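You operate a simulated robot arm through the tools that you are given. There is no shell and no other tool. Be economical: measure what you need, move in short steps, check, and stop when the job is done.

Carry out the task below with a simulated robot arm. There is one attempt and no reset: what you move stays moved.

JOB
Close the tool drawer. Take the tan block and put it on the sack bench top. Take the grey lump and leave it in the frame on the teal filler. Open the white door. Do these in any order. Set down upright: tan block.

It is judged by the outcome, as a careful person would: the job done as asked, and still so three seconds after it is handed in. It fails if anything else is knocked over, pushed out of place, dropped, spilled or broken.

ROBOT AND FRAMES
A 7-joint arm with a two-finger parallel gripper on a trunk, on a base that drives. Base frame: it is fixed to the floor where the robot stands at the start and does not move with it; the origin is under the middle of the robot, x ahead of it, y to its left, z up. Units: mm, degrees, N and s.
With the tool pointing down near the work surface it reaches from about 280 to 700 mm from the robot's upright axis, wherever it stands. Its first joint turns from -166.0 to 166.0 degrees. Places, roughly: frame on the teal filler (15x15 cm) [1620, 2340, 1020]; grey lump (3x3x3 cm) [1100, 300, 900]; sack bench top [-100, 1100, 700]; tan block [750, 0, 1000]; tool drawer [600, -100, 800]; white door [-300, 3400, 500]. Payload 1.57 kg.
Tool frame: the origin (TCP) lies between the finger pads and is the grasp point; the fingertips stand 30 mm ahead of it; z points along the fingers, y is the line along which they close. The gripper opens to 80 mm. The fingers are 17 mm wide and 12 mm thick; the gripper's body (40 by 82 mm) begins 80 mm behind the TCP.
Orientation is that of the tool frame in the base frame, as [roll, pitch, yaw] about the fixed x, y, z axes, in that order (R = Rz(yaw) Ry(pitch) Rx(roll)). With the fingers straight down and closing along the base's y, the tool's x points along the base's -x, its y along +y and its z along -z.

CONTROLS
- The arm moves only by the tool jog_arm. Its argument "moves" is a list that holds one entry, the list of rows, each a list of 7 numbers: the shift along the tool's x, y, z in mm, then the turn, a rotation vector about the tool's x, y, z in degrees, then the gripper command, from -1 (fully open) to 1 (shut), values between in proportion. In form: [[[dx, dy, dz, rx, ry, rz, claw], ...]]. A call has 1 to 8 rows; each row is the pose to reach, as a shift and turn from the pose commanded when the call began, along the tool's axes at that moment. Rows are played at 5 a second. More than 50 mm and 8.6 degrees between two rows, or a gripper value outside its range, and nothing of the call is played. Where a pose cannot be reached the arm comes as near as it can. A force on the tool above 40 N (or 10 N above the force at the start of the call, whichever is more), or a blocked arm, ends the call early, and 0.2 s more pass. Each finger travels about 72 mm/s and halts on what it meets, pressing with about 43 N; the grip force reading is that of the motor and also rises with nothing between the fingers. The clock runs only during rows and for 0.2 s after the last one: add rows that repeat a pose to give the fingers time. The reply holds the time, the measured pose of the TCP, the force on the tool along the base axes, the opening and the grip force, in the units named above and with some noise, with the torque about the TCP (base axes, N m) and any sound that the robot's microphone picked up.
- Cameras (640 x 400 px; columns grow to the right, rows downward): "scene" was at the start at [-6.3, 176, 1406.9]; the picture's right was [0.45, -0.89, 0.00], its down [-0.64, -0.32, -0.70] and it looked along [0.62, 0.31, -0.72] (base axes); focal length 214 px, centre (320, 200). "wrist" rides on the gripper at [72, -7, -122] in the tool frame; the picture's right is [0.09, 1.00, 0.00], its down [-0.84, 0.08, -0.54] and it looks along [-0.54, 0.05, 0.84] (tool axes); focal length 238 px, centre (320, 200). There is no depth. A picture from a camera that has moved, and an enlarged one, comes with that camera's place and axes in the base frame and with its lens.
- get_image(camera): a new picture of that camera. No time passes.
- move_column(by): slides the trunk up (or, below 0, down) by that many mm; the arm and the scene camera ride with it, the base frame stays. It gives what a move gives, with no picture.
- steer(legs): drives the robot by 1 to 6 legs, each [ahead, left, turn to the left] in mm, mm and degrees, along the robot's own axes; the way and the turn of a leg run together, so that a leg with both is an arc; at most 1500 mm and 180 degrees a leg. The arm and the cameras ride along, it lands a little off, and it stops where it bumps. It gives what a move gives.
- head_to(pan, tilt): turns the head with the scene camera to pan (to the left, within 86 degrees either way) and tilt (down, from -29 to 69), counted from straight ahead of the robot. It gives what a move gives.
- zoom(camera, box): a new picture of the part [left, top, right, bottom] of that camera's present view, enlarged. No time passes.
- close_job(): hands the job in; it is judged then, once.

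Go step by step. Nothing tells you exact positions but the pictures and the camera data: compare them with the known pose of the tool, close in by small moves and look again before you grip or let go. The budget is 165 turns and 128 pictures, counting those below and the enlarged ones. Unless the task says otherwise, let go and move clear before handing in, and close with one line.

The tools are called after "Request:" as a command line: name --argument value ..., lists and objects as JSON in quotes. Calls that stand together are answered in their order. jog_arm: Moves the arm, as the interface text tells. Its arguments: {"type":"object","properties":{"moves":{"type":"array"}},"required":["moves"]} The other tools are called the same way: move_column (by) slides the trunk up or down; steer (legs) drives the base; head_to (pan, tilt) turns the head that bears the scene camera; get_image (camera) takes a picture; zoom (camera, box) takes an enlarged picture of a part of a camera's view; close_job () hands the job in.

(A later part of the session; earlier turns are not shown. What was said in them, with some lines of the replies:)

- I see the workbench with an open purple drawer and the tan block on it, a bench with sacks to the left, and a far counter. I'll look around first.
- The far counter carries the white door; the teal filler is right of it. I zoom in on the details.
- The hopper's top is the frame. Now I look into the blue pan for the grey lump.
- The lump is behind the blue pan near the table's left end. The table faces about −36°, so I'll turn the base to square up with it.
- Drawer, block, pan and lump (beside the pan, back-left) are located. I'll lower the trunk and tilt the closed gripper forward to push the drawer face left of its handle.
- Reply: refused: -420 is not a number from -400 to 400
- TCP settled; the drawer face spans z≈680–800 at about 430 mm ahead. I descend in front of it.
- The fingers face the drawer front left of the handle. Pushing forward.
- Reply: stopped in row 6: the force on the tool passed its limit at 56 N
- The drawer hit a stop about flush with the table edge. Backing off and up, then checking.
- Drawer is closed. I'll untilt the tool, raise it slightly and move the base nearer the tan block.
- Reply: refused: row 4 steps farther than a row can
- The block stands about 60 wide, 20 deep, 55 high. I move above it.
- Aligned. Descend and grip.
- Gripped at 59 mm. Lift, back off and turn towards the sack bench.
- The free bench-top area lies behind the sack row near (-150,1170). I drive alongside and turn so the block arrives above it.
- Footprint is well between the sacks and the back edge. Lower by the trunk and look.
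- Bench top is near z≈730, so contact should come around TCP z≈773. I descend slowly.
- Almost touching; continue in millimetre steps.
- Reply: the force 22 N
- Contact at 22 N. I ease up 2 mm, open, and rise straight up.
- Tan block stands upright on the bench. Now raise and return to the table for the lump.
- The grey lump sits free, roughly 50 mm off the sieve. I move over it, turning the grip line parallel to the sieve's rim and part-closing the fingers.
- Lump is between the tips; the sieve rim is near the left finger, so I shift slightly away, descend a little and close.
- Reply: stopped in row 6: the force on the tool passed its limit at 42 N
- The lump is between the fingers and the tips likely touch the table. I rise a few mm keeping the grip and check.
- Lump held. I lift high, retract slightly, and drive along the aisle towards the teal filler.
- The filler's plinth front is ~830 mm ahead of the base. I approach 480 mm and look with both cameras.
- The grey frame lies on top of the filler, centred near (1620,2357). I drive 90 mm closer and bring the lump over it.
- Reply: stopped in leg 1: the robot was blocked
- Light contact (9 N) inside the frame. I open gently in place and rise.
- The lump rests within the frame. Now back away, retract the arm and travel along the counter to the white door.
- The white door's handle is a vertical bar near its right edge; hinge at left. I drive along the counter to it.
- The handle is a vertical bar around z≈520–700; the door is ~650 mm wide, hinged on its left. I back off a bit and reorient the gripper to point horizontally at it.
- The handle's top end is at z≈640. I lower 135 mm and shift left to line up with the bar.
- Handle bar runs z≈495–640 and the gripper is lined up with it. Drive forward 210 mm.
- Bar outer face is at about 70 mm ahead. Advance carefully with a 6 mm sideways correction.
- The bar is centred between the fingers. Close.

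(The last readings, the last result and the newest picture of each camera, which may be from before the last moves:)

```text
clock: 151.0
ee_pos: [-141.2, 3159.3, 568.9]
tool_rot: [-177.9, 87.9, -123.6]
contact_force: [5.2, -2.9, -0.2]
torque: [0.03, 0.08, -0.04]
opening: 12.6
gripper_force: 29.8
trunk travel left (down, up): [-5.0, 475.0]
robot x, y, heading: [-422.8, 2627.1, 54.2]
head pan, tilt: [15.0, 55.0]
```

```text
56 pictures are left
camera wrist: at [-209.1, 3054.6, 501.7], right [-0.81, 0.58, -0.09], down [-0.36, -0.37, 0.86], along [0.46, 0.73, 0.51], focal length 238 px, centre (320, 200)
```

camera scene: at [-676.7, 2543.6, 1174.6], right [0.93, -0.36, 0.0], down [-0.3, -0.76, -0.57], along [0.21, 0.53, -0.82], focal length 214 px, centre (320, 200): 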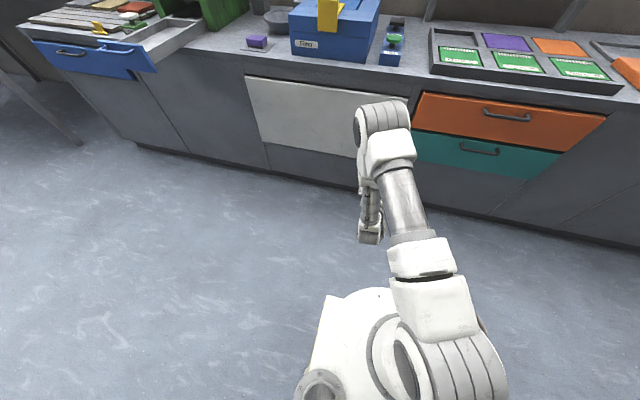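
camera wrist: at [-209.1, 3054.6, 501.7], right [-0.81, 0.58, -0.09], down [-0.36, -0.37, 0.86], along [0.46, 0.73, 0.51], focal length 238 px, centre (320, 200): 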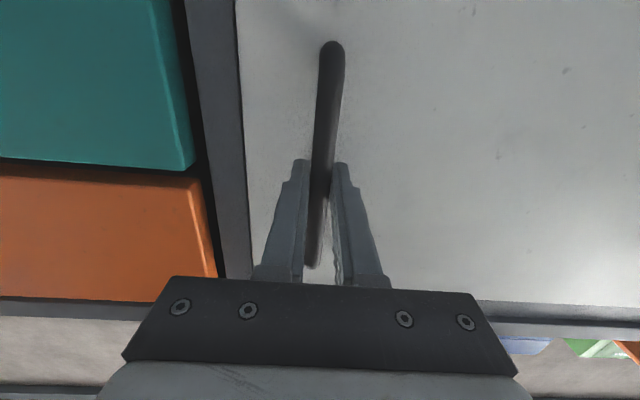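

Gripped (12.6 mm). I pull along the hinge arc, turning the tool with the door.

Request:
jog_arm --moves '[[[0, 1, -21, 2, 0, 0, 1], [0, 3, -43, 4, 0, 0, 1], [0, 6, -64, 6, 0, 0, 1], [0, 10, -85, 8, 0, 0, 1], [0, 14, -107, 10, 0, 0, 1], [0, 19, -128, 12, 0, 0, 1], [0, 19, -128, 12, 0, 0, 1]]]'

Request:
get_image --camera "scene"

Request:
get_image --camera "wrist"

```text
clock: 152.5
ee_pos: [-234.4, 3072.2, 571.2]
tool_rot: [-178.8, 87.5, -135.5]
contact_force: [-0.7, 2.2, -7.9]
torque: [0.05, 0.02, 0.03]
opening: 13.0
gripper_force: 29.9
trunk travel left (down, up): [-5.0, 475.0]
robot x, y, heading: [-427.2, 2628.2, 54.2]
head pan, tilt: [15.0, 55.0]
stopped in row 7: the force on the tool passed its limit at 42 N (the readings are from after the stop); the commanded pose is now the measured one
```

```text
55 pictures are left
camera scene: at [-557.2, 2708.6, 1174.9], right [0.93, -0.36, 0.0], down [-0.29, -0.77, -0.57], along [0.2, 0.54, -0.82], focal length 214 px, centre (320, 200)
```

scene: 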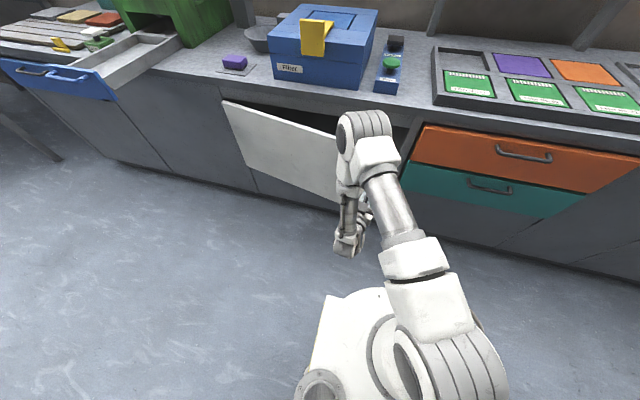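

```text
54 pictures are left
camera wrist: at [-321.3, 2980.5, 503.9], right [-0.69, 0.72, -0.09], down [-0.42, -0.29, 0.86], along [0.59, 0.63, 0.5], focal length 238 px, centre (320, 200)
```

wrist: 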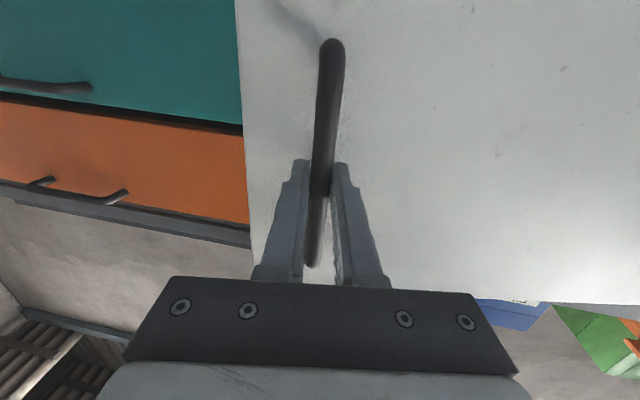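

The door is opening. I now drive the base on an arc about the hinge to swing it further.

Request:
steer --legs '[[-122, 112, -10]]'

Request:
get_image --camera "wrist"

```text
clock: 154.0
ee_pos: [-326.3, 3011.2, 570.1]
tool_rot: [179.6, 87.6, -146.6]
contact_force: [-9.7, 18.0, -13.2]
torque: [-0.2, 0.28, 0.09]
opening: 12.9
gripper_force: 29.9
trunk travel left (down, up): [-5.0, 475.0]
robot x, y, heading: [-592.0, 2602.1, 44.3]
head pan, tilt: [15.0, 55.0]
```

```text
53 pictures are left
camera wrist: at [-428.1, 2936.6, 503.6], right [-0.56, 0.83, -0.09], down [-0.46, -0.22, 0.86], along [0.69, 0.52, 0.5], focal length 238 px, centre (320, 200)
```

wrist: 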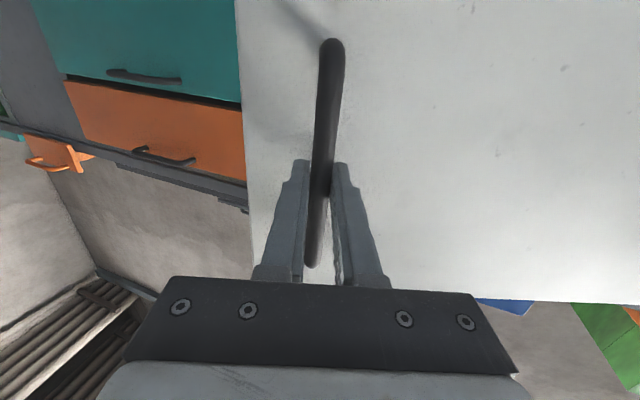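

The grip holds. Two more 10° legs with a corrected chord.

Request:
steer --legs '[[-111, 124, -10], [-111, 124, -10]]'

Request:
get_image --camera "wrist"

```text
clock: 155.5
ee_pos: [-402.9, 2977.7, 571.0]
tool_rot: [-170.9, 87.5, -146.9]
contact_force: [-0.2, -0.6, 1.1]
torque: [0.07, 0.41, -0.01]
opening: 12.8
gripper_force: 29.9
trunk travel left (down, up): [-5.0, 475.0]
robot x, y, heading: [-733.3, 2622.2, 35.4]
head pan, tilt: [15.0, 55.0]
stopped in leg 1: the force on the tool passed its limit at 42 N (the readings are from after the stop); the commanded pose is now the measured one
```

```text
52 pictures are left
camera wrist: at [-515.2, 2920.2, 503.8], right [-0.41, 0.91, -0.1], down [-0.5, -0.13, 0.86], along [0.77, 0.4, 0.5], focal length 238 px, centre (320, 200)
```

wrist: 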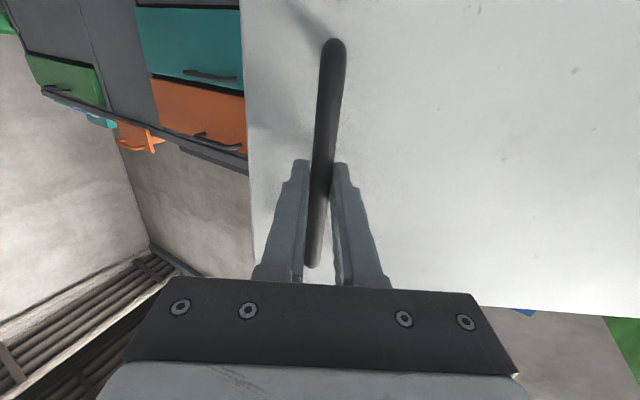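

Door ~35° open. Continue in shorter legs.

Request:
steer --legs '[[-92, 95, -8]]'

Request:
steer --legs '[[-92, 95, -8]]'

Request:
get_image --camera "wrist"

```text
clock: 156.8
ee_pos: [-473.0, 2955.2, 569.9]
tool_rot: [-161.3, 87.5, -145.2]
contact_force: [0.5, -1.4, 1.5]
torque: [0.46, 0.29, 0.02]
opening: 12.7
gripper_force: 29.5
trunk travel left (down, up): [-5.0, 475.0]
robot x, y, heading: [-839.9, 2646.5, 28.5]
head pan, tilt: [15.0, 55.0]
stopped in leg 1: the force on the tool passed its limit at 42 N (the readings are from after the stop); the commanded pose is now the measured one
```

```text
clock: 158.2
ee_pos: [-556.4, 2940.8, 569.6]
tool_rot: [-155.7, 87.3, -148.5]
contact_force: [3.9, -30.6, 1.0]
torque: [0.48, 0.18, -0.14]
opening: 13.1
gripper_force: 29.8
trunk travel left (down, up): [-5.0, 475.0]
robot x, y, heading: [-968.4, 2690.7, 20.0]
head pan, tilt: [15.0, 55.0]
```

```text
51 pictures are left
camera wrist: at [-679.7, 2916.9, 503.7], right [-0.13, 0.99, -0.11], down [-0.51, 0.03, 0.86], along [0.85, 0.17, 0.5], focal length 238 px, centre (320, 200)
```

wrist: 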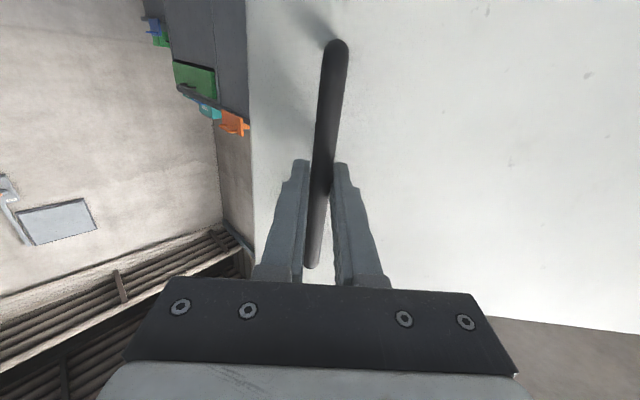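

Request:
steer --legs '[[-93, 89, -8]]'

Request:
steer --legs '[[-92, 94, -8]]'

Request:
get_image --camera "wrist"

```text
clock: 159.6
ee_pos: [-639.4, 2936.6, 569.7]
tool_rot: [-147.6, 87.2, -148.9]
contact_force: [0.4, -1.6, 1.3]
torque: [0.55, 0.17, 0.0]
opening: 13.0
gripper_force: 29.8
trunk travel left (down, up): [-5.0, 475.0]
robot x, y, heading: [-1082.7, 2749.2, 12.7]
head pan, tilt: [15.0, 55.0]
stopped in leg 1: the force on the tool passed its limit at 44 N (the readings are from after the stop); the commanded pose is now the measured one
```

```text
clock: 161.1
ee_pos: [-722.1, 2943.6, 570.4]
tool_rot: [-140.2, 86.9, -150.3]
contact_force: [-0.8, -0.6, 0.9]
torque: [0.56, 0.04, 0.0]
opening: 13.1
gripper_force: 30.0
trunk travel left (down, up): [-5.0, 475.0]
robot x, y, heading: [-1183.5, 2828.3, 4.4]
head pan, tilt: [15.0, 55.0]
stopped in leg 1: the force on the tool passed its limit at 41 N (the readings are from after the stop); the commanded pose is now the measured one
```

```text
50 pictures are left
camera wrist: at [-847.7, 2955.7, 503.5], right [0.17, 0.98, -0.13], down [-0.48, 0.19, 0.86], along [0.86, -0.08, 0.5], focal length 238 px, centre (320, 200)
```

wrist: 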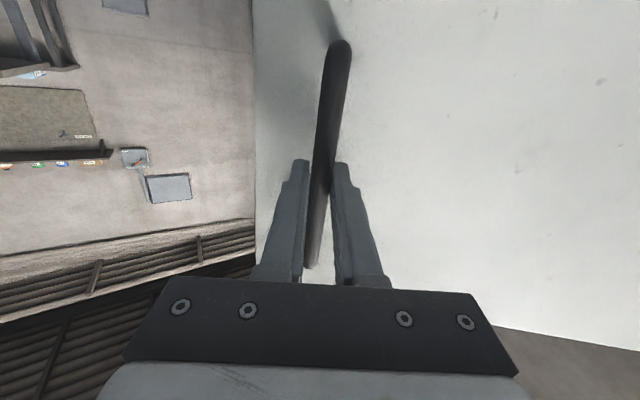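

About 60° open. Two more legs to reach ~80°.

Request:
steer --legs '[[-91, 90, -8]]'

Request:
steer --legs '[[-91, 91, -8]]'

Request:
steer --legs '[[-91, 91, -8]]'

Request:
get_image --camera "wrist"

```text
clock: 162.7
ee_pos: [-800.4, 2960.4, 569.3]
tool_rot: [-134.5, 86.6, -153.5]
contact_force: [-0.8, 0.1, -0.1]
torque: [0.52, -0.2, 0.0]
opening: 13.2
gripper_force: 30.3
trunk travel left (down, up): [-5.0, 475.0]
robot x, y, heading: [-1274.6, 2912.1, -3.2]
head pan, tilt: [15.0, 55.0]
stopped in leg 1: the force on the tool passed its limit at 40 N (the readings are from after the stop); the commanded pose is now the measured one
```

```text
clock: 164.2
ee_pos: [-879.2, 2986.3, 569.8]
tool_rot: [-129.6, 86.2, -157.6]
contact_force: [-0.1, 0.8, 0.4]
torque: [0.58, -0.19, 0.03]
opening: 13.3
gripper_force: 29.7
trunk travel left (down, up): [-5.0, 475.0]
robot x, y, heading: [-1349.3, 3017.4, -11.4]
head pan, tilt: [15.0, 55.0]
stopped in leg 1: the force on the tool passed its limit at 41 N (the readings are from after the stop); the commanded pose is now the measured one
```

```text
clock: 165.4
ee_pos: [-935.7, 3012.2, 569.4]
tool_rot: [-124.4, 85.9, -159.8]
contact_force: [-0.6, 0.4, -0.9]
torque: [0.44, -0.35, 0.0]
opening: 13.8
gripper_force: 30.5
trunk travel left (down, up): [-5.0, 475.0]
robot x, y, heading: [-1401.3, 3101.0, -18.1]
head pan, tilt: [15.0, 55.0]
stopped in leg 1: the force on the tool passed its limit at 44 N (the readings are from after the stop); the commanded pose is now the measured one
```

```text
49 pictures are left
camera wrist: at [-1044.1, 3075.9, 503.5], right [0.57, 0.81, -0.15], down [-0.34, 0.4, 0.85], along [0.75, -0.43, 0.5], focal length 238 px, centre (320, 200)
```

wrist: 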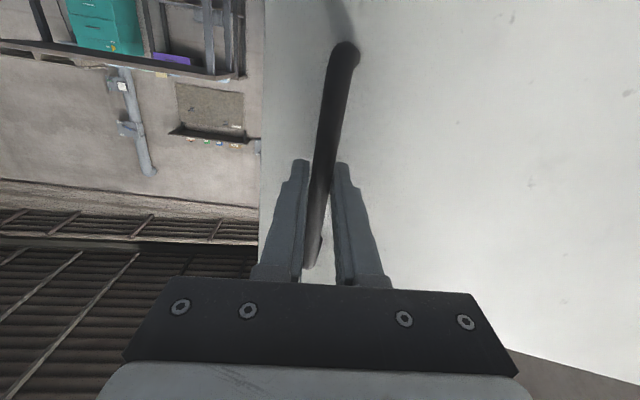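

The door stands about 80° open. Release the handle and back off straight.

Request:
jog_arm --moves '[[[0, 0, 0, 0, 0, 0, 0.3], [0, 0, 0, 0, 0, 0, -0.4], [0, 0, 0, 0, 0, 0, -1], [0, 0, 0, 0, 0, 0, -1], [0, 0, 0, 0, 0, 0, -1]]]'

Request:
get_image --camera "wrist"

```text
clock: 166.6
ee_pos: [-936.1, 3012.6, 571.2]
tool_rot: [-123.8, 85.8, -159.1]
contact_force: [0.0, -0.4, -0.2]
torque: [-0.02, -0.01, 0.01]
opening: 79.7
gripper_force: 0.0
trunk travel left (down, up): [-5.0, 475.0]
robot x, y, heading: [-1403.8, 3100.2, -18.1]
head pan, tilt: [15.0, 55.0]
```

```text
48 pictures are left
camera wrist: at [-1044.2, 3075.8, 503.5], right [0.57, 0.81, -0.15], down [-0.34, 0.4, 0.85], along [0.75, -0.43, 0.5], focal length 238 px, centre (320, 200)
```

wrist: 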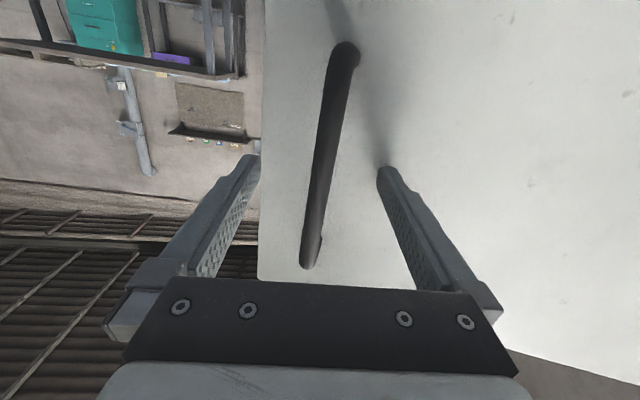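

Request:
steer --legs '[[-150, 31, 0]]'

Request:
head_to --pan 30 --tilt 40

Request:
get_image --camera "scene"

Request:
get_image --camera "wrist"

```text
clock: 168.2
ee_pos: [-1064.1, 3088.4, 570.0]
tool_rot: [-123.8, 85.8, -158.9]
contact_force: [-0.4, -1.1, -0.3]
torque: [-0.02, 0.01, -0.02]
opening: 80.1
gripper_force: 0.1
trunk travel left (down, up): [-5.0, 475.0]
robot x, y, heading: [-1528.5, 3175.8, -17.9]
head pan, tilt: [15.0, 55.0]
```

```text
clock: 169.0
ee_pos: [-1065.1, 3089.6, 571.1]
tool_rot: [-123.7, 85.8, -158.9]
contact_force: [-0.1, -0.1, 0.3]
torque: [-0.03, 0.02, -0.04]
opening: 80.0
gripper_force: 0.0
trunk travel left (down, up): [-5.0, 475.0]
robot x, y, heading: [-1531.8, 3174.0, -17.8]
head pan, tilt: [30.0, 40.0]
```

```text
47 pictures are left
camera scene: at [-1478.9, 3350.9, 1195.2], right [0.21, -0.98, 0.0], down [-0.63, -0.14, -0.77], along [0.75, 0.16, -0.64], focal length 214 px, centre (320, 200)
```

scene: 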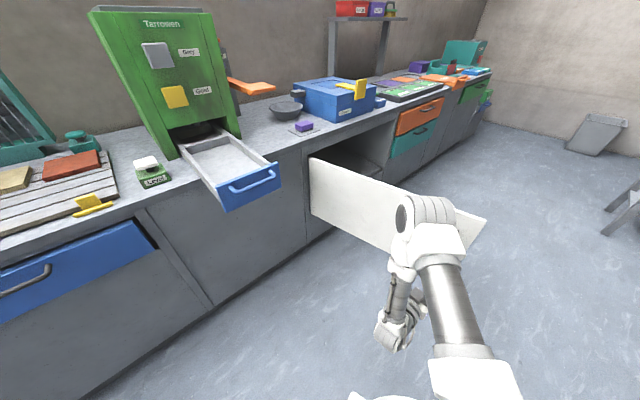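

```text
46 pictures are left
camera wrist: at [-1174.1, 3151.6, 503.5], right [0.57, 0.81, -0.15], down [-0.34, 0.4, 0.85], along [0.75, -0.43, 0.5], focal length 238 px, centre (320, 200)
```

wrist: 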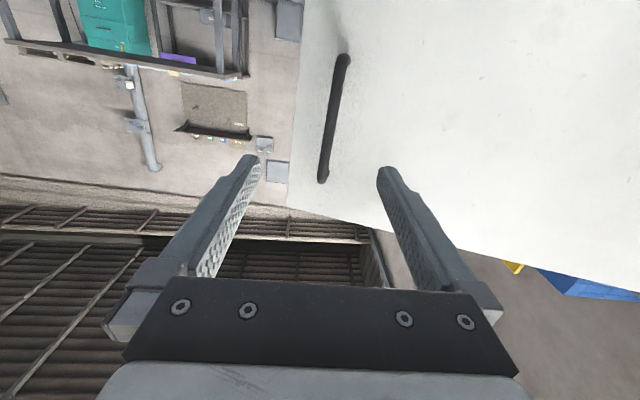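

The door stands wide open and the gripper is clear. The drawer, block and lump were each checked after their step, so I hand in.

Request:
close_job

```text
The job is handed in.
```

The job is handed in: the tool drawer is closed, the tan block is upright on the sack bench, the grey lump is in the frame on the teal filler, and the white door is about 80° open. On the approach to the filler the base bumped something and stopped; nothing looked moved in the pictures afterwards.
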